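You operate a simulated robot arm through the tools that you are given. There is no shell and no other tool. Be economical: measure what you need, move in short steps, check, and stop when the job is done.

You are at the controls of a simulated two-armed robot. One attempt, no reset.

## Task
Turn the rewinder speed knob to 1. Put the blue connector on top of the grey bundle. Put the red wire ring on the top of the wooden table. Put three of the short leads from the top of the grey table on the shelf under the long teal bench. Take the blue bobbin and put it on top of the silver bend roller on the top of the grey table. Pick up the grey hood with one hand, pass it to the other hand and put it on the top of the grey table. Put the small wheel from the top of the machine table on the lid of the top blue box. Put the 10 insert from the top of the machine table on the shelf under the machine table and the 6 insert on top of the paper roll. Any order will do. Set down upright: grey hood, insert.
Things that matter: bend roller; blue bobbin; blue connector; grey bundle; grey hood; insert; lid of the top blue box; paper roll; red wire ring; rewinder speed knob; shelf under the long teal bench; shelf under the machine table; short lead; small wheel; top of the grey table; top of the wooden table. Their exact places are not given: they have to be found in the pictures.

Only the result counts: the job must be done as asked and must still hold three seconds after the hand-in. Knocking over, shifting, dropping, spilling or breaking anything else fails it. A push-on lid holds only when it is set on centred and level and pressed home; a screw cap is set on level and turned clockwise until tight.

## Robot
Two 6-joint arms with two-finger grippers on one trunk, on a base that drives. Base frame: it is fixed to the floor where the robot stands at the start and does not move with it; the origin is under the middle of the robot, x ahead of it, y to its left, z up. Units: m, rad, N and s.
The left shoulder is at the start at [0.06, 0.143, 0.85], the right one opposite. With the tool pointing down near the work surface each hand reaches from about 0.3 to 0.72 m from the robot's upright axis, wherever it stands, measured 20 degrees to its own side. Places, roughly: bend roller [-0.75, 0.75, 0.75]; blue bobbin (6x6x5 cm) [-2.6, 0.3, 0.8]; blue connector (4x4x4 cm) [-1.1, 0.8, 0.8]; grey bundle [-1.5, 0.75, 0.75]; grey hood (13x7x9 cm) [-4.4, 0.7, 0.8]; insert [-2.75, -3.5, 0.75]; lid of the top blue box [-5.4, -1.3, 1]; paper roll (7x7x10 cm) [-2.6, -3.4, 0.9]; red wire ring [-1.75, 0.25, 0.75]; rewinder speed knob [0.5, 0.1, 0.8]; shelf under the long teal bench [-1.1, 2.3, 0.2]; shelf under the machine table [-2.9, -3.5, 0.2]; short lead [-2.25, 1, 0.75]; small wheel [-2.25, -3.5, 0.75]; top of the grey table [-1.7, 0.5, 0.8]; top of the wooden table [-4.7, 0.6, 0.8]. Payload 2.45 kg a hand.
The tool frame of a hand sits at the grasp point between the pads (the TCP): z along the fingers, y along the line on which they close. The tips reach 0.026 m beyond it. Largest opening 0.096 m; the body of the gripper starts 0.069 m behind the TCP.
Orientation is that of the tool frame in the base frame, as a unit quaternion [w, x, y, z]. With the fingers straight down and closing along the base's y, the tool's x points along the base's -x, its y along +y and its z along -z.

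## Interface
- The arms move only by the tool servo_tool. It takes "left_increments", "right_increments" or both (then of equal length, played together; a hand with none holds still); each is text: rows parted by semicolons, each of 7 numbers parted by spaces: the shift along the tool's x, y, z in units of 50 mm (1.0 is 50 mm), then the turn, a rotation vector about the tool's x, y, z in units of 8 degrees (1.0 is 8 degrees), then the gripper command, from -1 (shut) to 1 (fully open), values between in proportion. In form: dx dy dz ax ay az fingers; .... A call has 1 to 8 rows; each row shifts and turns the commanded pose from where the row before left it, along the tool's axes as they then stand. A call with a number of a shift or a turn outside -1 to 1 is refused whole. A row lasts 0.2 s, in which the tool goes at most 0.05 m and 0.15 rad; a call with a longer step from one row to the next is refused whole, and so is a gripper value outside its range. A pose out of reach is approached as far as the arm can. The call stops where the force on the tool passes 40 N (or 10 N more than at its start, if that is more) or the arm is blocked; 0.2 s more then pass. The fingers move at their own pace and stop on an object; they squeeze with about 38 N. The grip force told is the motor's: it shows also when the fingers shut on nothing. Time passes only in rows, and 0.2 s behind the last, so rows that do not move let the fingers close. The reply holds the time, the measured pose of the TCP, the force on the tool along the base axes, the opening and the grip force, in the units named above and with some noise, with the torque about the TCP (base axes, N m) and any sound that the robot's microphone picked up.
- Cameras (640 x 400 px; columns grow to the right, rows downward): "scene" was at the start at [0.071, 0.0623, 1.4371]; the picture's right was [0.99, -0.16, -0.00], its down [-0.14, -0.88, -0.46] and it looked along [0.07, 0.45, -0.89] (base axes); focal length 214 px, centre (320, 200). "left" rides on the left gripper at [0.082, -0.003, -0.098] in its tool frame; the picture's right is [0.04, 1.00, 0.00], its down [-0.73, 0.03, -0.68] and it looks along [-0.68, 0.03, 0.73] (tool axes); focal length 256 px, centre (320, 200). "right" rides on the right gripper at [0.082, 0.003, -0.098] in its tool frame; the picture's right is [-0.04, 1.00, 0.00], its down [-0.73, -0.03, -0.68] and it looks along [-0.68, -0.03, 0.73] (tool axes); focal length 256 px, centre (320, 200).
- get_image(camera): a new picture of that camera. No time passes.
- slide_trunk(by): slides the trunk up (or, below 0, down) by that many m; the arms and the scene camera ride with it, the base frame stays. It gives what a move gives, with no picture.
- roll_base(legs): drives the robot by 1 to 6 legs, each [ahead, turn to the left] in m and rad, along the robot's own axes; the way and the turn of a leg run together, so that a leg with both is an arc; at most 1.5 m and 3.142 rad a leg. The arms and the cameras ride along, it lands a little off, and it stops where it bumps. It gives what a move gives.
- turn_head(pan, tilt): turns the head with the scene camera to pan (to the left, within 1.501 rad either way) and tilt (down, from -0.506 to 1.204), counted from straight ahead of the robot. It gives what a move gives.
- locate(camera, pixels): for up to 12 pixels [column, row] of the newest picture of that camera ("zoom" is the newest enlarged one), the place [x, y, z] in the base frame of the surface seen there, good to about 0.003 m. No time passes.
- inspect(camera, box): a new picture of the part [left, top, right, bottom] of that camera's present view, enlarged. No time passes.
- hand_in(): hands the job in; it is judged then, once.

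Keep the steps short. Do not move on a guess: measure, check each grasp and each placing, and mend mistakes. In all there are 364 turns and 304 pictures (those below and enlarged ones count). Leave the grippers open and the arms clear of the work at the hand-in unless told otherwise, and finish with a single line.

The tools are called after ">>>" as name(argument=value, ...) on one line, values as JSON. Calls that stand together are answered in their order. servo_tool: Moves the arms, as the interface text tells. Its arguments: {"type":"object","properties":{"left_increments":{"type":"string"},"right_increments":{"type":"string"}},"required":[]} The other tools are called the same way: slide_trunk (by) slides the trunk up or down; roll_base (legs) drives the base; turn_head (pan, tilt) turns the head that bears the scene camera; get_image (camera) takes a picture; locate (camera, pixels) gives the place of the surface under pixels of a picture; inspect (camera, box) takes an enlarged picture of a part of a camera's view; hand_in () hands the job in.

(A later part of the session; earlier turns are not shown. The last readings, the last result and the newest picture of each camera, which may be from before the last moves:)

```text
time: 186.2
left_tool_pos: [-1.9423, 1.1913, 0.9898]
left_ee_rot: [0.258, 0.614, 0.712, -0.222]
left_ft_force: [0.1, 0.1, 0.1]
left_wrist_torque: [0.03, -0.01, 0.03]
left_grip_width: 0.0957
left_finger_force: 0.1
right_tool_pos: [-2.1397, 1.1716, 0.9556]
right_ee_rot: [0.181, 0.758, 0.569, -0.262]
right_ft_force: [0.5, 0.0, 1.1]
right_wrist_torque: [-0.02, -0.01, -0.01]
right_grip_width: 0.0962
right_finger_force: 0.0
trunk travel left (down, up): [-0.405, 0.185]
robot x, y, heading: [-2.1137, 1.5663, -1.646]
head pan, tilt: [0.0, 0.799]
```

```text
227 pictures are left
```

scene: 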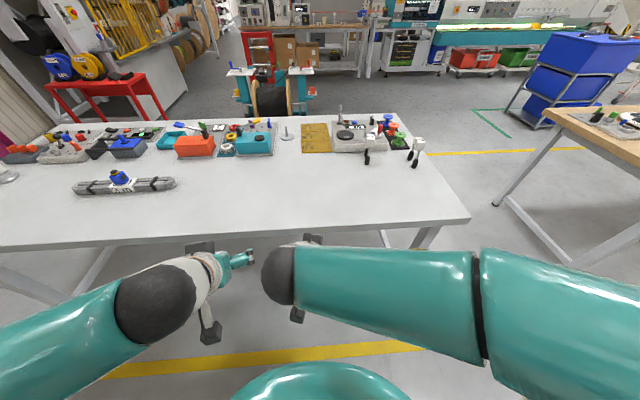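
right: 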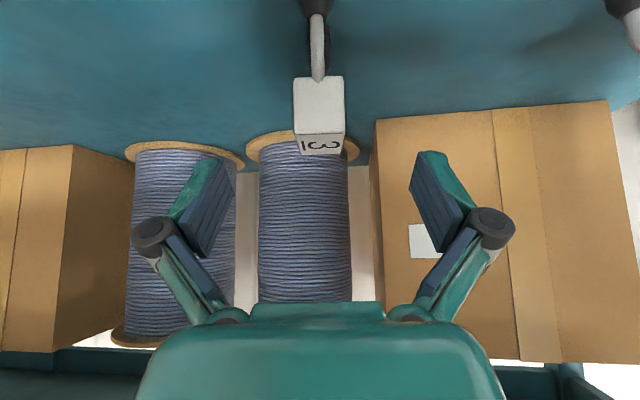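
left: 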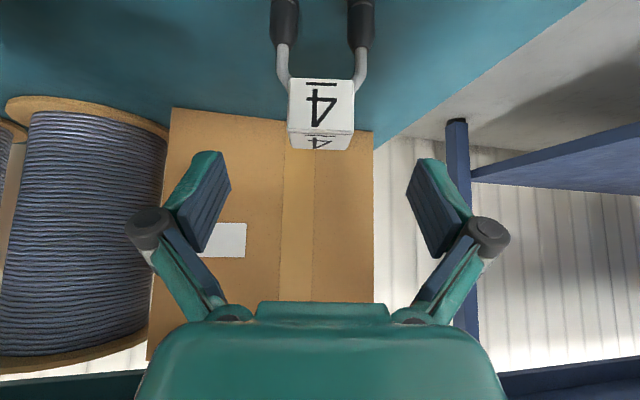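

I raise to nominal height, spread the hands a little, and drive forward 0.3 m to reach lead #1 with the right hand.

>>> slide_trunk(by=0.07)

>>> servo_tool(left_increments="0 0.8 -0.5 0 0 0 1;0 0.8 -0.5 0 0 0 1;0 0.8 0 0 0 0 1;0 0.8 0 0 0 0 1", right_increments="0 -0.8 -0.5 0 0 0 1;0 -0.8 -0.5 0 0 0 1;0 -0.8 0 0 0 0 1;0 -0.8 0 0 0 0 1")

>>> roll_base(legs=[[0.3, 0]])

>>> get_image(camera="right")

>>> get_image(camera="scene")

```text
time: 187.3
left_tool_pos: [-1.9432, 1.1913, 1.0605]
left_ee_rot: [0.258, 0.614, 0.712, -0.222]
left_ft_force: [0.2, -0.4, 0.9]
left_wrist_torque: [0.01, 0.02, 0.01]
left_grip_width: 0.0962
left_finger_force: 0.1
right_tool_pos: [-2.1394, 1.172, 1.0262]
right_ee_rot: [0.181, 0.758, 0.569, -0.262]
right_ft_force: [-0.2, -0.7, -0.8]
right_wrist_torque: [0.02, 0.01, 0.0]
right_grip_width: 0.0958
right_finger_force: 0.0
trunk travel left (down, up): [-0.475, 0.115]
robot x, y, heading: [-2.1138, 1.5634, -1.648]
head pan, tilt: [0.0, 0.799]
```

```text
time: 188.3
left_tool_pos: [-1.7911, 1.2501, 1.1014]
left_ee_rot: [0.259, 0.614, 0.711, -0.223]
left_ft_force: [0.7, -0.5, -0.8]
left_wrist_torque: [0.05, -0.01, 0.06]
left_grip_width: 0.0959
left_finger_force: 0.0
right_tool_pos: [-2.2838, 1.2468, 1.068]
right_ee_rot: [0.181, 0.759, 0.568, -0.262]
right_ft_force: [0.6, -0.3, 0.4]
right_wrist_torque: [0.01, 0.02, -0.04]
right_grip_width: 0.0962
right_finger_force: 0.1
trunk travel left (down, up): [-0.475, 0.115]
robot x, y, heading: [-2.1148, 1.5645, -1.65]
head pan, tilt: [0.0, 0.799]
```

```text
time: 190.3
left_tool_pos: [-1.8162, 0.9481, 1.098]
left_ee_rot: [0.258, 0.616, 0.711, -0.222]
left_ft_force: [0.0, -0.5, 0.8]
left_wrist_torque: [0.02, -0.03, -0.02]
left_grip_width: 0.0959
left_finger_force: 0.1
right_tool_pos: [-2.3078, 0.9489, 1.0689]
right_ee_rot: [0.18, 0.76, 0.567, -0.263]
right_ft_force: [0.6, -0.3, -0.3]
right_wrist_torque: [0.01, 0.04, 0.01]
right_grip_width: 0.096
right_finger_force: 0.1
trunk travel left (down, up): [-0.475, 0.115]
robot x, y, heading: [-2.1343, 1.2636, -1.656]
head pan, tilt: [0.0, 0.799]
```

```text
226 pictures are left
```

right: 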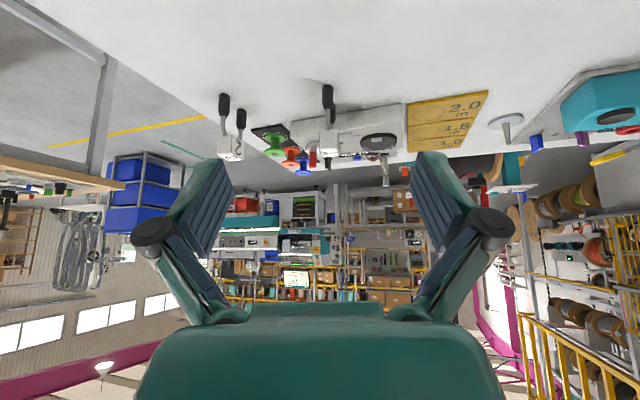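

```text
225 pictures are left
```

scene: 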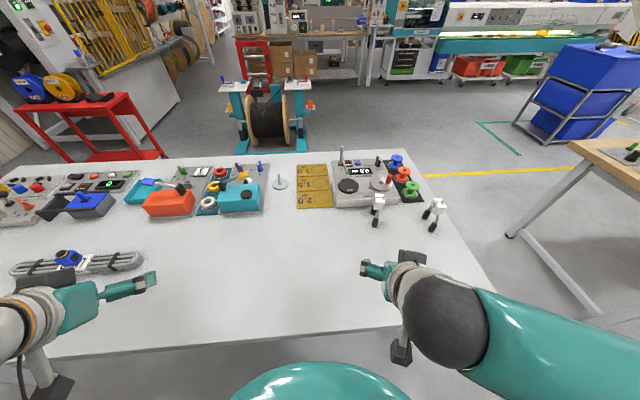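

Lead #1 is at (375,205) in the scene view. I zoom both views and measure it.

>>> inspect(camera="scene", box=[320, 150, 460, 240])

>>> locate(camera="scene", pixels=[[379, 199], [375, 222], [375, 205], [383, 205], [435, 203], [433, 208]])

>>> inspect(camera="right", box=[280, 70, 380, 170])

>>> locate(camera="right", pixels=[[329, 140], [328, 130], [322, 134], [337, 133], [328, 100], [330, 118], [330, 150]])

```text
4.44 times, centred on (390, 195) of scene
```

zoom: 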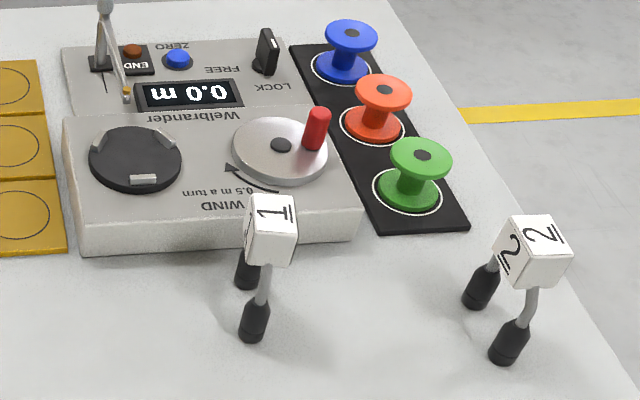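

```text
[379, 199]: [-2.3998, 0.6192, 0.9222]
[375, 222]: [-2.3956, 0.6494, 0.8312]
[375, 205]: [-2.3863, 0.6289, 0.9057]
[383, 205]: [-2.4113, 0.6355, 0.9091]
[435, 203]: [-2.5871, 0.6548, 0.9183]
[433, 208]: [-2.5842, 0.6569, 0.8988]
```

```text
4.00 times, centred on (330, 120) of right
```

zoom: 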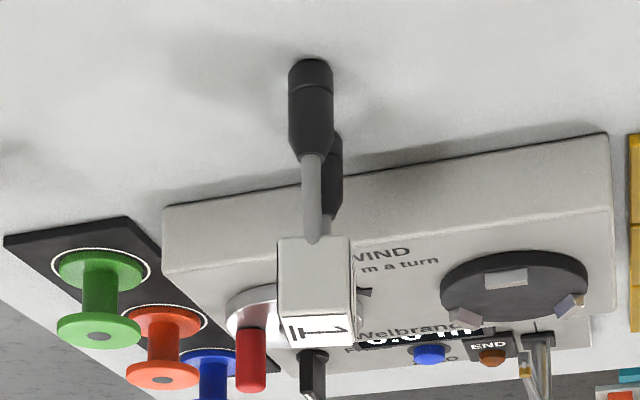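

```text
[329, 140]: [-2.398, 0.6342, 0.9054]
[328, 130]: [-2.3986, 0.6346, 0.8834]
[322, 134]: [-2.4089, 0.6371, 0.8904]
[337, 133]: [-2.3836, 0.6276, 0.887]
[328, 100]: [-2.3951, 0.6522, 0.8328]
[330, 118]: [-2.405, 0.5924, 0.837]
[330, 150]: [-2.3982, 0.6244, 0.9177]
```

I check where the red crank handle and the device lie, for finger clearance.

>>> locate(camera="scene", pixels=[[389, 176], [389, 182], [380, 184], [350, 188], [393, 204], [398, 160], [396, 165], [404, 172]])

```text
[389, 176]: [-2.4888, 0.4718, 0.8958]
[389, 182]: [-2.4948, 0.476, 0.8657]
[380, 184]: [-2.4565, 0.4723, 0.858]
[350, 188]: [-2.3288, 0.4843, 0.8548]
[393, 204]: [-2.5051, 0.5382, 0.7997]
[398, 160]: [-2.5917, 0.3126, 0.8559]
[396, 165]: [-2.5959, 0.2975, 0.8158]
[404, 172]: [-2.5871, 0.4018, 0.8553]
```

All clear of it. I bring the right hand to a stand-off before lead #1.

>>> servo_tool(right_increments="-0.516 0.036 0.69 0 0 0 1;-0.516 0.036 0.69 0 0 0 1;-0.516 0.036 0.69 0 0 0 1;-0.516 0.036 0.69 0 0 0 1;-0.516 0.036 0.69 0 0 0 1;-0.516 0.036 0.69 0 0 0 1;-0.516 0.036 0.69 0 0 0 1")

>>> get_image(camera="right")

>>> locate(camera="right", pixels=[[310, 60], [320, 70], [300, 70], [335, 70], [320, 90]])

```text
time: 191.9
left_tool_pos: [-1.8164, 0.9476, 1.0987]
left_ee_rot: [0.258, 0.617, 0.71, -0.222]
left_ft_force: [0.4, 0.6, -0.3]
left_wrist_torque: [0.0, 0.01, -0.02]
left_grip_width: 0.0959
left_finger_force: 0.1
right_tool_pos: [-2.3805, 0.6666, 0.9844]
right_ee_rot: [0.18, 0.76, 0.566, -0.262]
right_ft_force: [0.6, -1.3, -0.4]
right_wrist_torque: [0.02, 0.03, 0.01]
right_grip_width: 0.0958
right_finger_force: 0.0
trunk travel left (down, up): [-0.475, 0.115]
robot x, y, heading: [-2.1382, 1.2639, -1.656]
head pan, tilt: [0.0, 0.799]
```

```text
222 pictures are left
```

right: 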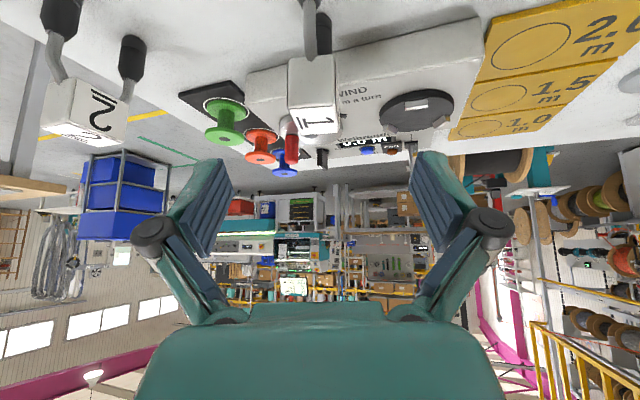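

```text
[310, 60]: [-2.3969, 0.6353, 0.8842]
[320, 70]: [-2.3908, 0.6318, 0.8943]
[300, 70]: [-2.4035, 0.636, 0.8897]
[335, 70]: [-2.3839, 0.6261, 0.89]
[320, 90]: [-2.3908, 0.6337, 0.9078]
```

I advance along the tool axis onto tag 1 and close.

>>> servo_tool(right_increments="0.07 -0.06 0.7 0.24 0 0.29 1;0 0 0.7 0 0 0 1;0 0 0.6 0 0 0 1;0 0 0 0 0 0 -1;0 0 0 0 0 0 -1;0 0 0 0 0 0 -1;0 0 0 0 0 0 -1")

>>> get_image(camera="right")

```text
time: 193.5
left_tool_pos: [-1.8161, 0.9483, 1.0992]
left_ee_rot: [0.257, 0.616, 0.711, -0.223]
left_ft_force: [-0.3, 0.1, 0.5]
left_wrist_torque: [-0.02, 0.0, -0.05]
left_grip_width: 0.096
left_finger_force: 0.0
right_tool_pos: [-2.4071, 0.6143, 0.9045]
right_ee_rot: [0.173, 0.774, 0.547, -0.268]
right_ft_force: [-0.4, -0.4, 0.8]
right_wrist_torque: [-0.12, -0.04, 0.04]
right_grip_width: 0.0335
right_finger_force: 38.0
trunk travel left (down, up): [-0.475, 0.115]
robot x, y, heading: [-2.137, 1.264, -1.656]
head pan, tilt: [0.0, 0.799]
```

```text
221 pictures are left
```

right: 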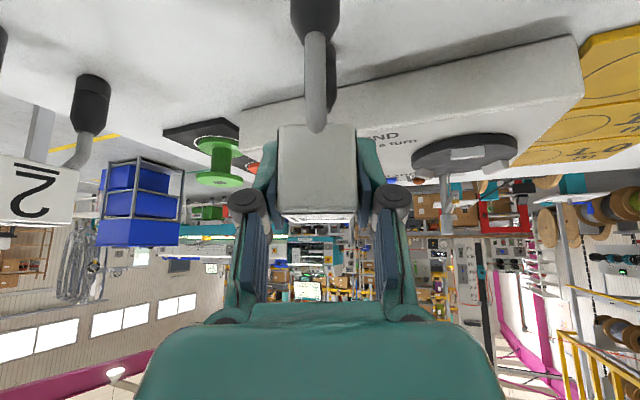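

Held. I lift 12 cm and pull back.

>>> servo_tool(right_increments="-0.48 0 -0.64 0 0 0 -1;-0.48 0 -0.64 0 0 0 -1;-0.48 0 -0.64 0 0 0 -1;0.63 -0.2 -0.47 0 0 0 -1;0.63 -0.2 -0.47 0 0 0 -1;0.63 -0.2 -0.47 0 0 0 -1;0.63 -0.2 -0.47 0 0 0 -1;0.63 -0.2 -0.47 0 0 0 -1")

>>> get_image(camera="scene")

```text
time: 195.3
left_tool_pos: [-1.816, 0.9496, 1.0998]
left_ee_rot: [0.258, 0.616, 0.71, -0.223]
left_ft_force: [-1.4, -0.7, 0.0]
left_wrist_torque: [-0.02, 0.02, 0.0]
left_grip_width: 0.0959
left_finger_force: 0.1
right_tool_pos: [-2.3848, 0.8188, 1.0264]
right_ee_rot: [0.174, 0.774, 0.546, -0.269]
right_ft_force: [0.5, 0.3, -0.7]
right_wrist_torque: [-0.05, 0.02, 0.01]
right_grip_width: 0.0334
right_finger_force: 37.9
trunk travel left (down, up): [-0.475, 0.115]
robot x, y, heading: [-2.1381, 1.2631, -1.65]
head pan, tilt: [0.0, 0.799]
```

```text
220 pictures are left
```

scene: 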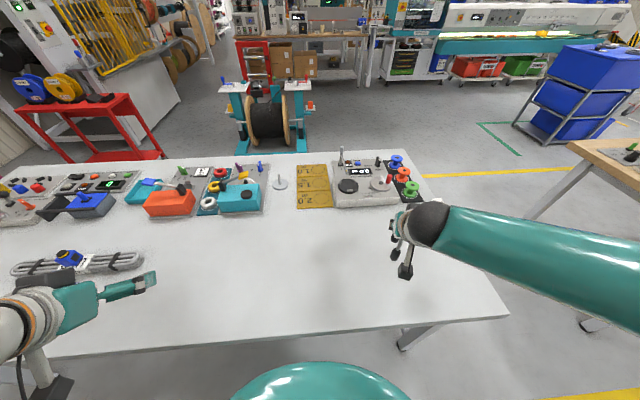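

Now I pull the right hand closer, back up, and turn around in steps.

>>> servo_tool(right_increments="0.7 -0.2 -0.57 0 0 0 -1;0.7 -0.2 -0.57 0 0 0 -1;0.7 -0.2 -0.57 0 0 0 -1", left_increments="0.5 0 -0.45 0 0 0 1;0.5 0 -0.45 0 0 0 1;0 0 0 0 0 0 1")

>>> roll_base(legs=[[-0.2, 0]])

>>> roll_base(legs=[[0, -0.8]])

>>> roll_base(legs=[[0, -0.8]])

```text
time: 196.1
left_tool_pos: [-1.8268, 1.0169, 1.1011]
left_ee_rot: [0.259, 0.616, 0.71, -0.224]
left_ft_force: [-0.2, 0.7, 0.6]
left_wrist_torque: [-0.03, -0.04, 0.02]
left_grip_width: 0.096
left_finger_force: 0.1
right_tool_pos: [-2.3673, 0.9549, 1.03]
right_ee_rot: [0.173, 0.774, 0.546, -0.269]
right_ft_force: [-0.6, 0.9, -1.1]
right_wrist_torque: [-0.01, 0.0, 0.0]
right_grip_width: 0.0333
right_finger_force: 37.5
trunk travel left (down, up): [-0.475, 0.115]
robot x, y, heading: [-2.1376, 1.263, -1.656]
head pan, tilt: [0.0, 0.799]
```

```text
time: 197.8
left_tool_pos: [-1.8109, 1.2181, 1.1017]
left_ee_rot: [0.258, 0.617, 0.709, -0.223]
left_ft_force: [-0.4, 0.7, 0.2]
left_wrist_torque: [-0.03, 0.01, -0.02]
left_grip_width: 0.096
left_finger_force: 0.0
right_tool_pos: [-2.3497, 1.1595, 1.0304]
right_ee_rot: [0.173, 0.775, 0.545, -0.269]
right_ft_force: [-0.8, 0.4, -2.2]
right_wrist_torque: [-0.01, 0.0, -0.02]
right_grip_width: 0.0333
right_finger_force: 37.6
trunk travel left (down, up): [-0.475, 0.115]
robot x, y, heading: [-2.1166, 1.4656, -1.658]
head pan, tilt: [0.0, 0.799]
```

```text
time: 200.5
left_tool_pos: [-2.0803, 1.0729, 1.1013]
left_ee_rot: [0.151, 0.844, 0.415, -0.305]
left_ft_force: [1.0, -0.9, 0.3]
left_wrist_torque: [0.01, -0.03, -0.02]
left_grip_width: 0.0961
left_finger_force: 0.1
right_tool_pos: [-2.5022, 1.4165, 1.0305]
right_ee_rot: [0.055, 0.925, 0.204, -0.315]
right_ft_force: [-1.3, 0.3, -1.6]
right_wrist_torque: [-0.03, 0.01, -0.01]
right_grip_width: 0.0333
right_finger_force: 37.1
trunk travel left (down, up): [-0.475, 0.115]
robot x, y, heading: [-2.1205, 1.4696, -2.454]
head pan, tilt: [0.0, 0.799]
```

```text
time: 203.3
left_tool_pos: [-2.3808, 1.1668, 1.1022]
left_ee_rot: [0.02, 0.939, 0.051, -0.339]
left_ft_force: [0.2, 0.3, 0.1]
left_wrist_torque: [0.02, 0.02, 0.0]
left_grip_width: 0.0958
left_finger_force: 0.1
right_tool_pos: [-2.4232, 1.7074, 1.0292]
right_ee_rot: [-0.073, 0.931, -0.176, -0.311]
right_ft_force: [-0.3, -0.3, -1.2]
right_wrist_torque: [0.01, -0.02, 0.01]
right_grip_width: 0.0334
right_finger_force: 38.0
trunk travel left (down, up): [-0.475, 0.115]
robot x, y, heading: [-2.1218, 1.4713, 3.031]
head pan, tilt: [0.0, 0.799]
```

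>>> roll_base(legs=[[0, -0.75]])

>>> roll_base(legs=[[0, -0.71]])

>>> get_image(camera="scene")

```text
time: 205.9
left_tool_pos: [-2.5161, 1.4233, 1.1029]
left_ee_rot: [-0.106, 0.893, -0.295, -0.324]
left_ft_force: [0.0, 0.7, 0.2]
left_wrist_torque: [0.01, 0.02, 0.04]
left_grip_width: 0.0962
left_finger_force: 0.0
right_tool_pos: [-2.1831, 1.8511, 1.0311]
right_ee_rot: [-0.181, 0.803, -0.503, -0.263]
right_ft_force: [-0.2, -0.6, -1.4]
right_wrist_torque: [0.02, -0.02, 0.02]
right_grip_width: 0.0333
right_finger_force: 38.2
trunk travel left (down, up): [-0.475, 0.115]
robot x, y, heading: [-2.1172, 1.4729, 2.285]
head pan, tilt: [0.0, 0.799]
```

```text
time: 208.4
left_tool_pos: [-2.4528, 1.6943, 1.1035]
left_ee_rot: [-0.211, 0.736, -0.585, -0.267]
left_ft_force: [0.5, -0.4, 0.5]
left_wrist_torque: [-0.03, 0.01, -0.01]
left_grip_width: 0.0963
left_finger_force: 0.0
right_tool_pos: [-1.9206, 1.8018, 1.0316]
right_ee_rot: [0.261, -0.58, 0.75, 0.184]
right_ft_force: [-0.2, -0.6, -1.9]
right_wrist_torque: [0.04, -0.01, 0.0]
right_grip_width: 0.0333
right_finger_force: 38.0
trunk travel left (down, up): [-0.475, 0.115]
robot x, y, heading: [-2.1177, 1.4742, 1.583]
head pan, tilt: [0.0, 0.799]
```

```text
219 pictures are left
```

scene: 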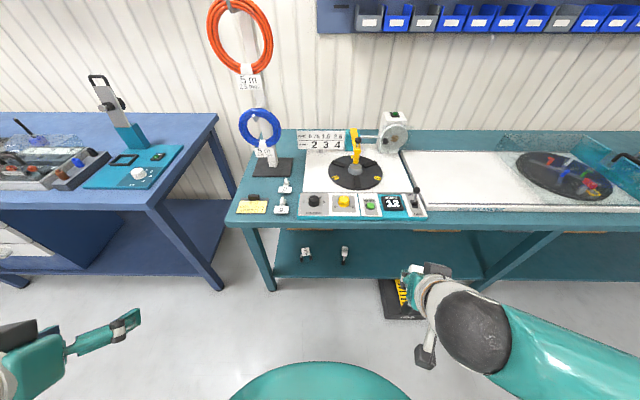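

The two leads stand on the shelf at (305,253) and (345,253). I lower the trunk and bring lead #1 down in front of the shelf.

>>> slide_trunk(by=-0.4)

>>> slide_trunk(by=-0.07)

>>> servo_tool(right_increments="-0.13 -0.043 0.94 0 0 0 -1;-0.13 -0.043 0.94 0 0 0 -1;-0.13 -0.043 0.94 0 0 0 -1;-0.13 -0.043 0.94 0 0 0 -1;-0.13 -0.043 0.94 0 0 0 -1;-0.13 -0.043 0.94 0 0 0 -1")

>>> roll_base(legs=[[0.2, 0]])

>>> get_image(camera="right")

>>> get_image(camera="scene")

```text
time: 212.2
left_tool_pos: [-2.4544, 1.6938, 0.7045]
left_ee_rot: [-0.211, 0.736, -0.585, -0.267]
left_ft_force: [-0.3, -0.5, -0.7]
left_wrist_torque: [-0.03, 0.0, 0.01]
left_grip_width: 0.0958
left_finger_force: 0.0
right_tool_pos: [-1.9214, 1.8016, 0.632]
right_ee_rot: [0.261, -0.58, 0.749, 0.185]
right_ft_force: [-0.6, 1.1, -1.6]
right_wrist_torque: [0.0, 0.0, 0.0]
right_grip_width: 0.0335
right_finger_force: 37.6
trunk travel left (down, up): [-0.075, 0.515]
robot x, y, heading: [-2.115, 1.4757, 1.585]
head pan, tilt: [0.0, 0.799]
```

```text
time: 213.3
left_tool_pos: [-2.4538, 1.6943, 0.6333]
left_ee_rot: [-0.211, 0.736, -0.585, -0.267]
left_ft_force: [-0.3, -0.6, -0.6]
left_wrist_torque: [0.0, -0.03, 0.0]
left_grip_width: 0.0959
left_finger_force: 0.0
right_tool_pos: [-1.9218, 1.8015, 0.5619]
right_ee_rot: [0.261, -0.579, 0.75, 0.184]
right_ft_force: [0.8, 0.2, -1.6]
right_wrist_torque: [-0.03, 0.02, 0.0]
right_grip_width: 0.0331
right_finger_force: 38.2
trunk travel left (down, up): [-0.005, 0.585]
robot x, y, heading: [-2.1228, 1.4751, 1.579]
head pan, tilt: [0.0, 0.799]
```

```text
time: 214.7
left_tool_pos: [-2.4535, 1.6941, 0.6335]
left_ee_rot: [-0.211, 0.737, -0.584, -0.268]
left_ft_force: [-0.5, 0.1, -0.5]
left_wrist_torque: [0.05, 0.02, -0.02]
left_grip_width: 0.0959
left_finger_force: 0.0
right_tool_pos: [-1.8548, 1.9934, 0.3613]
right_ee_rot: [0.26, -0.58, 0.75, 0.185]
right_ft_force: [0.8, -0.3, -0.3]
right_wrist_torque: [-0.02, 0.07, 0.03]
right_grip_width: 0.0334
right_finger_force: 37.3
right hand out of reach, approached as far as the arm can: row 1
trunk travel left (down, up): [-0.005, 0.585]
robot x, y, heading: [-2.1168, 1.4758, 1.582]
head pan, tilt: [0.0, 0.799]
```

```text
time: 216.3
left_tool_pos: [-2.4569, 1.8954, 0.6328]
left_ee_rot: [-0.212, 0.736, -0.585, -0.267]
left_ft_force: [1.5, -0.7, 0.4]
left_wrist_torque: [-0.02, -0.01, 0.01]
left_grip_width: 0.096
left_finger_force: 0.2
right_tool_pos: [-1.8558, 2.1935, 0.3621]
right_ee_rot: [0.262, -0.579, 0.75, 0.184]
right_ft_force: [-0.8, 0.4, -1.1]
right_wrist_torque: [0.0, 0.0, 0.01]
right_grip_width: 0.0335
right_finger_force: 37.9
trunk travel left (down, up): [-0.005, 0.585]
robot x, y, heading: [-2.1205, 1.6749, 1.575]
head pan, tilt: [0.0, 0.799]
```

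```text
218 pictures are left
```

right: 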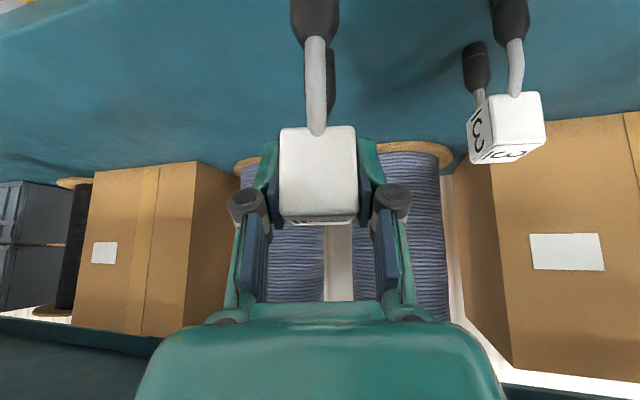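

```text
217 pictures are left
```

scene: 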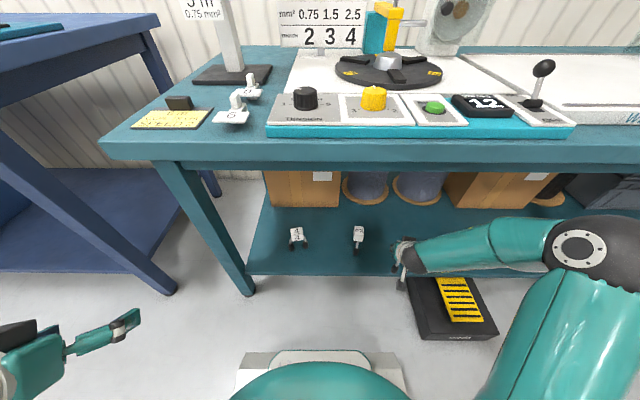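

Clear of lead 3. I extend to y 2.29, z 0.31.

>>> servo_tool(right_increments="-0.32 0.18 0.65 0 0 0 -1;-0.32 0.18 0.65 0 0 0 -1;-0.32 0.18 0.65 0 0 0 -1;0.02 0 0.03 0 0 0 -1;0.02 0 0.03 0 0 0 -1;0.0 0 0 0 0 0 -1")

```text
time: 217.7
left_tool_pos: [-2.4551, 1.8967, 0.6332]
left_ee_rot: [-0.211, 0.736, -0.585, -0.267]
left_ft_force: [0.8, -0.3, 0.4]
left_wrist_torque: [-0.03, 0.0, 0.0]
left_grip_width: 0.096
left_finger_force: 0.1
right_tool_pos: [-1.8534, 2.2949, 0.3112]
right_ee_rot: [0.26, -0.579, 0.75, 0.184]
right_ft_force: [0.6, 0.0, -1.5]
right_wrist_torque: [0.03, 0.02, 0.0]
right_grip_width: 0.0334
right_finger_force: 37.5
trunk travel left (down, up): [-0.005, 0.585]
robot x, y, heading: [-2.1193, 1.675, 1.577]
head pan, tilt: [0.0, 0.799]
```

>>> servo_tool(right_increments="0.03 0 0.035 0 0 0 -1;0.03 0 0.035 0 0 0 -1;0.03 0 0.035 0 0 0 -1;0 0 0 0 0 0 -1")

```text
time: 218.7
left_tool_pos: [-2.4548, 1.8966, 0.6333]
left_ee_rot: [-0.211, 0.736, -0.585, -0.267]
left_ft_force: [1.1, -0.3, 0.9]
left_wrist_torque: [-0.02, 0.02, 0.0]
left_grip_width: 0.0963
left_finger_force: 0.0
right_tool_pos: [-1.8538, 2.295, 0.3034]
right_ee_rot: [0.261, -0.579, 0.75, 0.184]
right_ft_force: [-0.7, -0.7, 2.1]
right_wrist_torque: [-0.16, 0.15, 0.01]
right_grip_width: 0.0334
right_finger_force: 38.2
trunk travel left (down, up): [-0.005, 0.585]
robot x, y, heading: [-2.1204, 1.6726, 1.579]
head pan, tilt: [0.0, 0.799]
```

Touching. I open, withdraw along the tool axis, and check.

>>> servo_tool(right_increments="0.01 0 0.012 0 0 0 -0.35;0 0 0 0 0 0 0;0 0 0 0 0 0 0.6;0 0 0 0 0 0 0.6;0 0 -0.6 0 0 0 0.6;0 0 -0.9 0 0 0 0.6")

>>> get_image(camera="right")

>>> roll_base(legs=[[-0.2, 0]])

>>> get_image(camera="scene")

```text
time: 220.1
left_tool_pos: [-2.4559, 1.8971, 0.6339]
left_ee_rot: [-0.211, 0.736, -0.585, -0.266]
left_ft_force: [0.2, 0.3, -0.1]
left_wrist_torque: [-0.03, 0.02, 0.02]
left_grip_width: 0.0962
left_finger_force: 0.1
right_tool_pos: [-1.8686, 2.2523, 0.3604]
right_ee_rot: [0.261, -0.579, 0.751, 0.183]
right_ft_force: [0.1, -0.4, -0.7]
right_wrist_torque: [0.01, 0.01, -0.02]
right_grip_width: 0.0767
right_finger_force: 0.1
trunk travel left (down, up): [-0.005, 0.585]
robot x, y, heading: [-2.12, 1.674, 1.576]
head pan, tilt: [0.0, 0.799]
```

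```text
216 pictures are left
```

right: 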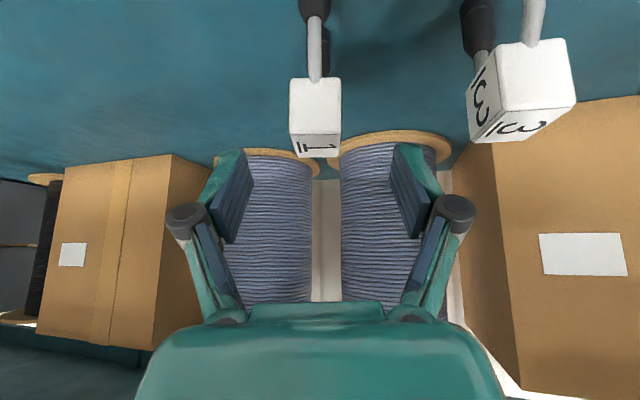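

```text
time: 221.7
left_tool_pos: [-2.4541, 1.6923, 0.6334]
left_ee_rot: [-0.211, 0.737, -0.584, -0.267]
left_ft_force: [-0.5, -0.2, 1.0]
left_wrist_torque: [0.0, 0.01, -0.01]
left_grip_width: 0.096
left_finger_force: 0.2
right_tool_pos: [-1.8683, 2.0477, 0.3604]
right_ee_rot: [0.261, -0.58, 0.749, 0.184]
right_ft_force: [1.0, 0.7, -0.3]
right_wrist_torque: [-0.01, -0.01, 0.03]
right_grip_width: 0.0767
right_finger_force: 0.1
trunk travel left (down, up): [-0.005, 0.585]
robot x, y, heading: [-2.1187, 1.4697, 1.585]
head pan, tilt: [0.0, 0.799]
```

```text
215 pictures are left
```

scene: 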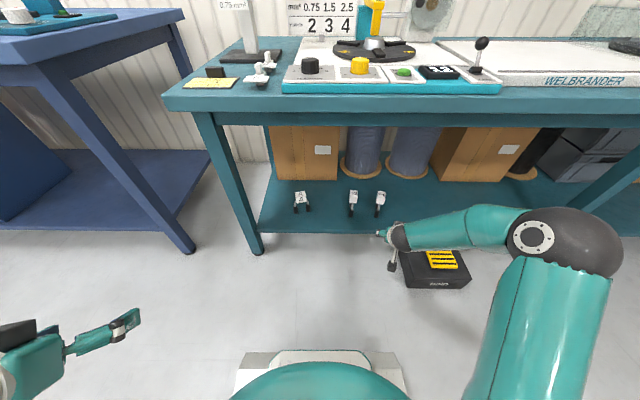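

All three leads stand on the shelf. I raise the right hand, straighten both hands, and raise the trunk.

>>> servo_tool(right_increments="0.13 0.043 -0.94 0 0 0 1;0.13 0.043 -0.94 0 0 0 1;0.13 0.043 -0.94 0 0 0 1;0.13 0.043 -0.94 0 0 0 1;0.13 0.043 -0.94 0 0 0 1;0.13 0.043 -0.94 0 0 0 1")

>>> slide_trunk(by=0.4)

>>> slide_trunk(by=0.075)

>>> servo_tool(right_increments="0 0 0 0 1 0 1;0 0 0 0 1 0 1;0 0 0 0 1 0 1;0 0 0 0 1 0 1;0 0 0 0 0.6 0 1;0 0 0 0 0 0 1", left_increments="0 0 0 0 1 0 1;0 0 0 0 1 0 1;0 0 0 0 1 0 1;0 0 0 0 1 0 1;0 0 0 0 1 0 1;0 0 0 0 0 0 1")

```text
time: 223.1
left_tool_pos: [-2.4543, 1.6923, 0.6344]
left_ee_rot: [-0.211, 0.737, -0.584, -0.267]
left_ft_force: [-0.4, 0.0, -0.2]
left_wrist_torque: [-0.04, 0.02, 0.01]
left_grip_width: 0.0961
left_finger_force: 0.0
right_tool_pos: [-1.9381, 1.8577, 0.5618]
right_ee_rot: [0.26, -0.581, 0.749, 0.184]
right_ft_force: [-0.1, 0.4, -0.2]
right_wrist_torque: [0.03, -0.01, 0.03]
right_grip_width: 0.0957
right_finger_force: 0.0
trunk travel left (down, up): [-0.005, 0.585]
robot x, y, heading: [-2.1184, 1.4685, 1.581]
head pan, tilt: [0.0, 0.799]
```

```text
time: 227.0
left_tool_pos: [-2.4543, 1.6926, 1.0341]
left_ee_rot: [-0.211, 0.737, -0.584, -0.267]
left_ft_force: [-0.6, 0.2, 0.4]
left_wrist_torque: [-0.01, -0.03, -0.02]
left_grip_width: 0.096
left_finger_force: 0.1
right_tool_pos: [-1.9384, 1.858, 0.9621]
right_ee_rot: [0.261, -0.58, 0.749, 0.184]
right_ft_force: [0.0, -0.4, -0.2]
right_wrist_torque: [0.0, 0.02, -0.01]
right_grip_width: 0.0958
right_finger_force: 0.0
trunk travel left (down, up): [-0.405, 0.185]
robot x, y, heading: [-2.1182, 1.4679, 1.578]
head pan, tilt: [0.0, 0.799]
```

```text
time: 228.1
left_tool_pos: [-2.4539, 1.6919, 1.1091]
left_ee_rot: [-0.211, 0.736, -0.585, -0.267]
left_ft_force: [-0.6, -0.4, 0.3]
left_wrist_torque: [0.02, 0.01, 0.0]
left_grip_width: 0.0959
left_finger_force: 0.0
right_tool_pos: [-1.9384, 1.8571, 1.036]
right_ee_rot: [0.261, -0.58, 0.749, 0.185]
right_ft_force: [-0.2, -0.1, -0.3]
right_wrist_torque: [0.03, -0.01, 0.01]
right_grip_width: 0.0964
right_finger_force: 0.0
trunk travel left (down, up): [-0.48, 0.11]
robot x, y, heading: [-2.1184, 1.4729, 1.581]
head pan, tilt: [0.0, 0.799]
```

```text
time: 229.5
left_tool_pos: [-2.4535, 1.6919, 1.109]
left_ee_rot: [0.002, 0.784, -0.621, 0.001]
left_ft_force: [0.0, 0.0, -0.3]
left_wrist_torque: [0.04, -0.01, 0.0]
left_grip_width: 0.096
left_finger_force: 0.1
right_tool_pos: [-1.938, 1.857, 1.0368]
right_ee_rot: [0.011, -0.609, 0.793, -0.008]
right_ft_force: [-0.2, -0.2, 1.0]
right_wrist_torque: [-0.02, 0.02, 0.0]
right_grip_width: 0.096
right_finger_force: 0.1
trunk travel left (down, up): [-0.48, 0.11]
robot x, y, heading: [-2.1186, 1.4692, 1.585]
head pan, tilt: [0.0, 0.799]
```

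I square up the hands, then turn west and drive around the west end.

>>> servo_tool(right_increments="0.5 0 -0.5 0 0 -1 1;0.5 0 -0.5 0 0 -1 1;0.5 0 -0.3 0 0 0 1", left_increments="0 0 0 0 0 0.8 1;0 -0.5 0 0 0 0.8 1;0 -0.5 0 0 0 0 1")

>>> roll_base(legs=[[0, 0.8]])

>>> roll_base(legs=[[0, 0.75], [1.1, 0]])

>>> turn_head(pan=0.5, tilt=0.6)

>>> get_image(camera="scene")

```text
time: 230.3
left_tool_pos: [-2.4047, 1.6959, 1.1098]
left_ee_rot: [0.002, 0.709, -0.705, 0.0]
left_ft_force: [0.6, -0.6, 0.4]
left_wrist_torque: [0.0, 0.01, -0.01]
left_grip_width: 0.0959
left_finger_force: 0.0
right_tool_pos: [-1.9498, 1.7849, 1.1005]
right_ee_rot: [-0.01, 0.713, -0.701, 0.01]
right_ft_force: [0.0, 0.3, 0.2]
right_wrist_torque: [-0.02, 0.02, -0.01]
right_grip_width: 0.0961
right_finger_force: 0.1
trunk travel left (down, up): [-0.48, 0.11]
robot x, y, heading: [-2.1178, 1.4694, 1.581]
head pan, tilt: [0.0, 0.799]
```

```text
time: 233.0
left_tool_pos: [-2.4794, 1.4259, 1.1087]
left_ee_rot: [0.001, 0.926, -0.378, 0.002]
left_ft_force: [-0.2, 0.2, -0.4]
left_wrist_torque: [0.03, -0.01, 0.01]
left_grip_width: 0.0956
left_finger_force: 0.1
right_tool_pos: [-2.2224, 1.8114, 1.1001]
right_ee_rot: [-0.012, 0.928, -0.373, 0.005]
right_ft_force: [0.4, 0.8, 0.0]
right_wrist_torque: [0.0, 0.0, 0.03]
right_grip_width: 0.0961
right_finger_force: 0.2
trunk travel left (down, up): [-0.48, 0.11]
robot x, y, heading: [-2.1097, 1.4821, 2.371]
head pan, tilt: [0.0, 0.799]
```

```text
time: 241.0
left_tool_pos: [-3.4519, 1.1966, 1.1088]
left_ee_rot: [0.0, 1.0, -0.008, 0.003]
left_ft_force: [1.0, 0.3, -0.2]
left_wrist_torque: [-0.02, -0.03, 0.0]
left_grip_width: 0.0959
left_finger_force: 0.1
right_tool_pos: [-3.5318, 1.654, 1.1004]
right_ee_rot: [-0.014, 1.0, -0.002, 0.001]
right_ft_force: [0.9, -0.2, 0.0]
right_wrist_torque: [0.0, -0.01, -0.01]
right_grip_width: 0.0957
right_finger_force: 0.1
trunk travel left (down, up): [-0.48, 0.11]
robot x, y, heading: [-3.2188, 1.4975, 3.133]
head pan, tilt: [0.0, 0.799]
```

```text
time: 242.0
left_tool_pos: [-3.4507, 1.1967, 1.1092]
left_ee_rot: [-0.001, 1.0, -0.008, 0.002]
left_ft_force: [0.9, 0.0, 0.9]
left_wrist_torque: [-0.03, -0.04, 0.02]
left_grip_width: 0.0958
left_finger_force: 0.0
right_tool_pos: [-3.5323, 1.654, 1.1022]
right_ee_rot: [-0.014, 1.0, -0.001, 0.0]
right_ft_force: [0.2, 0.1, 0.4]
right_wrist_torque: [-0.01, 0.02, 0.02]
right_grip_width: 0.0961
right_finger_force: 0.1
trunk travel left (down, up): [-0.48, 0.11]
robot x, y, heading: [-3.2156, 1.4985, 3.134]
head pan, tilt: [0.499, 0.6]
```

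```text
214 pictures are left
```

scene: 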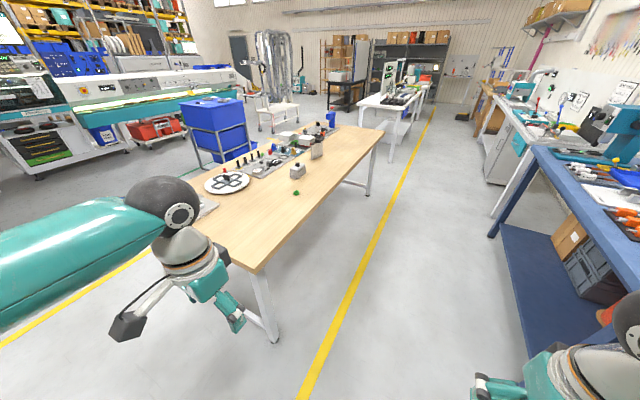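

The wooden table is ahead on the left. I zoom on it to find the grey hood and free space.

>>> inspect(camera="scene", box=[180, 90, 400, 230])

>>> locate(camera="scene", pixels=[[298, 170], [317, 150], [296, 193], [260, 270], [382, 133], [330, 180], [278, 340], [195, 215], [215, 125], [230, 182], [250, 230]])

```text
2.86 times, centred on (290, 160) of scene
```

zoom: 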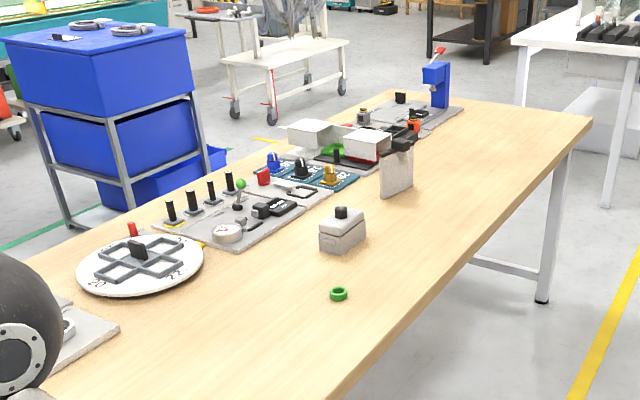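

```text
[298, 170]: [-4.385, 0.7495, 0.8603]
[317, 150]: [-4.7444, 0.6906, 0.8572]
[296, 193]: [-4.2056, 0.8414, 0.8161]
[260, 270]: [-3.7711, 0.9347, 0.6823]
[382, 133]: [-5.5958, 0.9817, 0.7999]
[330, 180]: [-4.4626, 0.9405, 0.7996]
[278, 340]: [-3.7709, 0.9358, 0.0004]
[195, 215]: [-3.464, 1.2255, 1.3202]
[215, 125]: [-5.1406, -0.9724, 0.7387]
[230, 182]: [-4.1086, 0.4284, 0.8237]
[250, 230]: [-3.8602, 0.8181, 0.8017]
```

The hood is the grey box with a black knob at (−4.385, 0.75). Now to the south side of the grey table, driving through the gap at x ≈ −3.2.

>>> roll_base(legs=[[0, 0.8]])

>>> roll_base(legs=[[0, 0.78]])

>>> turn_head(pan=0.0, tilt=0.7)

>>> get_image(camera="scene")

```text
time: 244.7
left_tool_pos: [-3.1641, 1.1207, 1.1104]
left_ee_rot: [-0.001, 0.922, 0.387, 0.002]
left_ft_force: [-0.6, -0.4, 0.9]
left_wrist_torque: [-0.03, 0.0, 0.01]
left_grip_width: 0.0961
left_finger_force: 0.0
right_tool_pos: [-3.5488, 1.3804, 1.1006]
right_ee_rot: [-0.014, 0.92, 0.392, -0.005]
right_ft_force: [-1.0, -0.5, -0.1]
right_wrist_torque: [0.01, -0.03, 0.02]
right_grip_width: 0.096
right_finger_force: 0.1
trunk travel left (down, up): [-0.48, 0.11]
robot x, y, heading: [-3.2288, 1.5061, -2.339]
head pan, tilt: [0.499, 0.6]
```

```text
time: 247.4
left_tool_pos: [-2.9115, 1.2829, 1.1093]
left_ee_rot: [0.0, 0.703, 0.711, 0.001]
left_ft_force: [-0.3, 0.5, 0.6]
left_wrist_torque: [0.02, -0.02, 0.01]
left_grip_width: 0.0963
left_finger_force: 0.1
right_tool_pos: [-3.3661, 1.1902, 1.1006]
right_ee_rot: [-0.01, 0.7, 0.714, -0.01]
right_ft_force: [1.1, -0.1, -0.8]
right_wrist_torque: [0.0, 0.01, 0.0]
right_grip_width: 0.0959
right_finger_force: 0.1
trunk travel left (down, up): [-0.48, 0.11]
robot x, y, heading: [-3.2446, 1.5053, -1.554]
head pan, tilt: [0.499, 0.6]
```

```text
time: 248.4
left_tool_pos: [-2.91, 1.2823, 1.1108]
left_ee_rot: [-0.001, 0.704, 0.711, 0.001]
left_ft_force: [-0.1, 0.4, 0.1]
left_wrist_torque: [-0.01, 0.03, 0.0]
left_grip_width: 0.0961
left_finger_force: 0.0
right_tool_pos: [-3.3662, 1.1899, 1.1017]
right_ee_rot: [-0.01, 0.7, 0.714, -0.01]
right_ft_force: [-0.1, 0.6, 0.0]
right_wrist_torque: [-0.04, -0.02, -0.01]
right_grip_width: 0.0959
right_finger_force: 0.1
trunk travel left (down, up): [-0.48, 0.11]
robot x, y, heading: [-3.2423, 1.5051, -1.559]
head pan, tilt: [0.0, 0.7]
```

```text
212 pictures are left
```

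scene: 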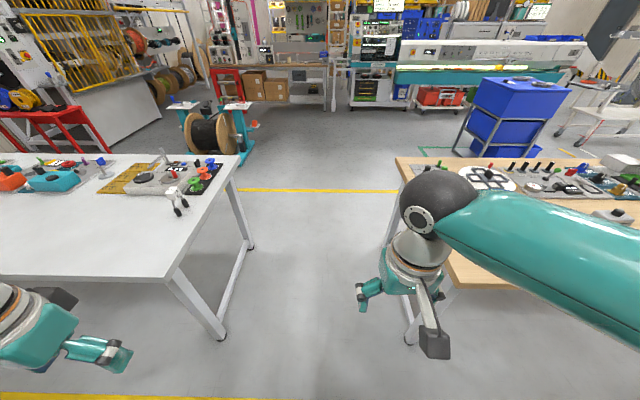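

The gap is clear. I drive through.

>>> roll_base(legs=[[1.4, 0.0], [0.5, 0.0]])

>>> roll_base(legs=[[0, 0.8]])

>>> turn_head(pan=0.5, tilt=0.6)

>>> get_image(camera="scene")

```text
time: 258.0
left_tool_pos: [-2.8804, -0.6094, 1.1109]
left_ee_rot: [-0.001, 0.702, 0.713, 0.002]
left_ft_force: [-0.6, 0.0, -0.5]
left_wrist_torque: [-0.02, -0.02, 0.02]
left_grip_width: 0.096
left_finger_force: 0.2
right_tool_pos: [-3.3335, -0.7031, 1.1028]
right_ee_rot: [-0.01, 0.698, 0.716, -0.01]
right_ft_force: [0.3, -0.9, -0.1]
right_wrist_torque: [0.02, -0.01, -0.01]
right_grip_width: 0.0959
right_finger_force: 0.0
trunk travel left (down, up): [-0.48, 0.11]
robot x, y, heading: [-3.213, -0.385, -1.548]
head pan, tilt: [0.0, 0.7]
```

```text
time: 260.7
left_tool_pos: [-2.8204, -0.3039, 1.1105]
left_ee_rot: [-0.001, 0.372, 0.928, 0.001]
left_ft_force: [0.5, -0.6, -0.4]
left_wrist_torque: [0.03, 0.0, 0.0]
left_grip_width: 0.0963
left_finger_force: 0.0
right_tool_pos: [-3.0734, -0.6928, 1.1023]
right_ee_rot: [-0.006, 0.368, 0.93, -0.013]
right_ft_force: [-0.8, -0.1, -0.1]
right_wrist_torque: [-0.02, -0.01, -0.01]
right_grip_width: 0.096
right_finger_force: 0.1
trunk travel left (down, up): [-0.48, 0.11]
robot x, y, heading: [-3.2213, -0.3967, -0.76]
head pan, tilt: [0.0, 0.7]
```

```text
time: 261.7
left_tool_pos: [-2.82, -0.303, 1.1107]
left_ee_rot: [-0.002, 0.372, 0.928, 0.0]
left_ft_force: [-0.4, 0.9, -0.5]
left_wrist_torque: [-0.03, 0.01, -0.03]
left_grip_width: 0.096
left_finger_force: 0.0
right_tool_pos: [-3.0722, -0.6934, 1.1033]
right_ee_rot: [-0.005, 0.367, 0.93, -0.013]
right_ft_force: [1.1, 0.0, 0.2]
right_wrist_torque: [-0.02, 0.02, 0.01]
right_grip_width: 0.0959
right_finger_force: 0.1
trunk travel left (down, up): [-0.48, 0.11]
robot x, y, heading: [-3.2242, -0.3969, -0.759]
head pan, tilt: [0.499, 0.6]
```

```text
211 pictures are left
```

scene: 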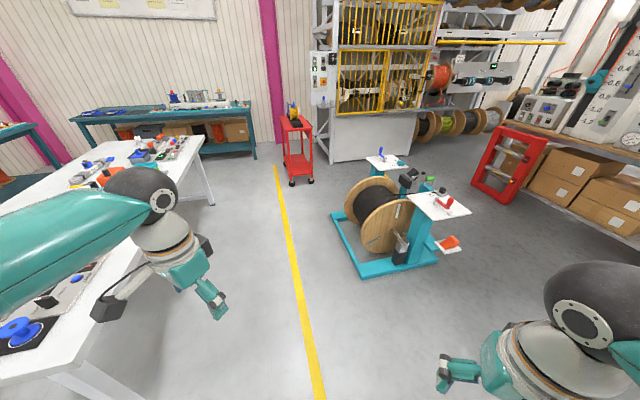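

I measure the drum stand and the near items on the table.

>>> locate(camera="scene", pixels=[[331, 212], [358, 276], [440, 263], [20, 330], [22, 350], [85, 185], [105, 178], [200, 145]])

```text
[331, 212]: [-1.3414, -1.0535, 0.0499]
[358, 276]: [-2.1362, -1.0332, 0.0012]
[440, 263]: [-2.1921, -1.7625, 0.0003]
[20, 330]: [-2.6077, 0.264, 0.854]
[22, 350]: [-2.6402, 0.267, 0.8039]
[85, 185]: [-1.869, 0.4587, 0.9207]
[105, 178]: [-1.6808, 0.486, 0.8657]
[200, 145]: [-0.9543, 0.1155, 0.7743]
```

I go to (−2.72, −0.38) and face north.

>>> roll_base(legs=[[0, 0.78], [0.5, 0]])

>>> roll_base(legs=[[0, 0.8]])

>>> roll_base(legs=[[0, 0.75]])

>>> turn_head(pan=0.0, tilt=0.9)

>>> get_image(camera="scene")

>>> get_image(camera="right")

```text
time: 267.0
left_tool_pos: [-2.5016, -0.023, 1.1117]
left_ee_rot: [-0.002, -0.02, 1.0, 0.001]
left_ft_force: [0.2, -0.2, 0.7]
left_wrist_torque: [0.0, 0.01, 0.01]
left_grip_width: 0.096
left_finger_force: 0.0
right_tool_pos: [-2.3979, -0.4732, 1.1032]
right_ee_rot: [0.0, -0.025, 1.0, -0.014]
right_ft_force: [0.0, -1.0, -0.6]
right_wrist_torque: [0.0, 0.01, 0.03]
right_grip_width: 0.0958
right_finger_force: 0.1
trunk travel left (down, up): [-0.48, 0.11]
robot x, y, heading: [-2.7135, -0.3739, 0.038]
head pan, tilt: [0.499, 0.6]
```

```text
time: 269.7
left_tool_pos: [-2.8108, 0.0279, 1.111]
left_ee_rot: [-0.002, -0.398, 0.917, -0.001]
left_ft_force: [-0.4, -0.6, 0.4]
left_wrist_torque: [0.0, 0.0, -0.05]
left_grip_width: 0.096
left_finger_force: 0.1
right_tool_pos: [-2.4184, -0.2209, 1.103]
right_ee_rot: [0.005, -0.402, 0.916, -0.014]
right_ft_force: [0.2, -0.3, 0.5]
right_wrist_torque: [-0.01, 0.04, 0.04]
right_grip_width: 0.0961
right_finger_force: 0.1
trunk travel left (down, up): [-0.48, 0.11]
robot x, y, heading: [-2.7062, -0.3799, 0.823]
head pan, tilt: [0.499, 0.6]
```

```text
time: 272.3
left_tool_pos: [-3.0605, -0.1517, 1.1124]
left_ee_rot: [-0.001, -0.706, 0.708, -0.001]
left_ft_force: [0.6, 0.3, 1.4]
left_wrist_torque: [-0.02, -0.01, 0.01]
left_grip_width: 0.096
left_finger_force: 0.0
right_tool_pos: [-2.6046, -0.067, 1.1036]
right_ee_rot: [-0.01, 0.709, -0.705, 0.011]
right_ft_force: [-0.5, 0.2, 0.3]
right_wrist_torque: [0.01, -0.03, -0.03]
right_grip_width: 0.096
right_finger_force: 0.0
trunk travel left (down, up): [-0.48, 0.11]
robot x, y, heading: [-2.6889, -0.379, 1.569]
head pan, tilt: [0.499, 0.6]
```

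```text
time: 273.3
left_tool_pos: [-3.0602, -0.152, 1.1129]
left_ee_rot: [-0.001, -0.706, 0.708, -0.002]
left_ft_force: [-0.3, -1.0, 0.4]
left_wrist_torque: [0.0, 0.01, 0.0]
left_grip_width: 0.0963
left_finger_force: 0.1
right_tool_pos: [-2.6038, -0.0675, 1.1047]
right_ee_rot: [-0.008, 0.71, -0.704, 0.011]
right_ft_force: [1.2, -0.9, 0.6]
right_wrist_torque: [0.0, -0.02, -0.02]
right_grip_width: 0.0957
right_finger_force: 0.0
trunk travel left (down, up): [-0.48, 0.11]
robot x, y, heading: [-2.6956, -0.3794, 1.568]
head pan, tilt: [0.0, 0.901]
```

```text
210 pictures are left
```

scene: 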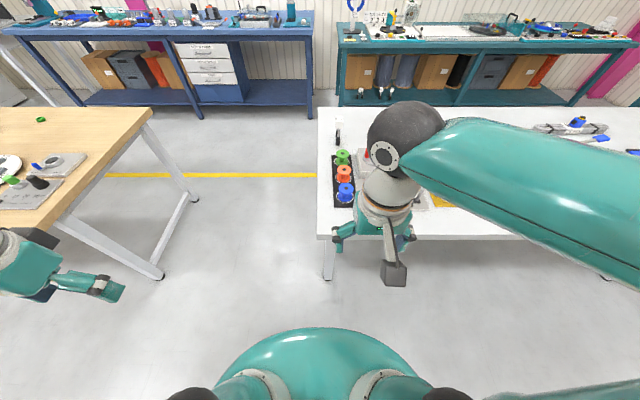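

```text
209 pictures are left
```

right: 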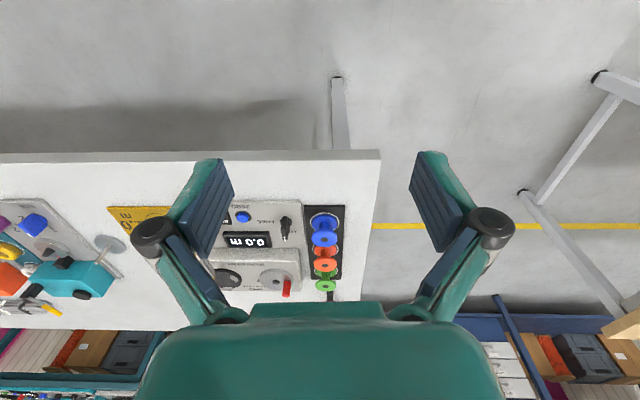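

The blue bobbin is below/ahead of the right hand. I move the right hand over it.

>>> servo_tool(right_increments="-0.85 0 0.33 0 0.2 0 1;-0.85 0 0.33 0 0 0 1;-0.85 0 0.33 0 0 0 1;-0.85 0 0.33 0 0 0 1;-0.85 0 0.33 0 0 0 1;-0.85 0 0.33 0 0 0 1;-0.85 0 0.33 0 0 0 1")

>>> get_image(camera="right")

```text
time: 274.9
left_tool_pos: [-3.0607, -0.1492, 1.1114]
left_ee_rot: [-0.001, -0.706, 0.708, -0.002]
left_ft_force: [0.8, 0.1, 0.6]
left_wrist_torque: [-0.02, 0.06, 0.04]
left_grip_width: 0.0963
left_finger_force: 0.0
right_tool_pos: [-2.6044, 0.2304, 0.979]
right_ee_rot: [0.002, 0.71, -0.704, 0.022]
right_ft_force: [0.0, 0.1, -0.3]
right_wrist_torque: [-0.05, 0.0, -0.04]
right_grip_width: 0.0959
right_finger_force: 0.1
trunk travel left (down, up): [-0.48, 0.11]
robot x, y, heading: [-2.695, -0.381, 1.564]
head pan, tilt: [0.0, 0.901]
```

```text
208 pictures are left
```

right: 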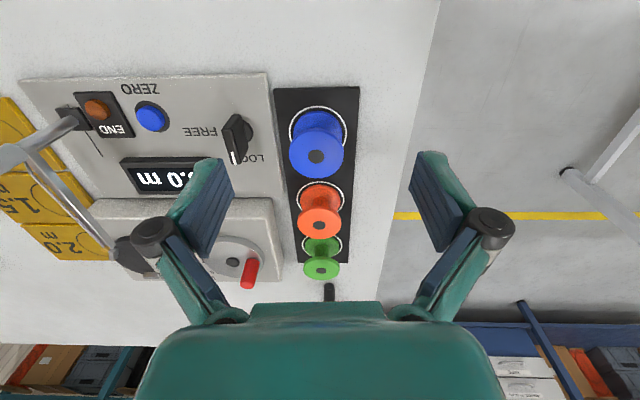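

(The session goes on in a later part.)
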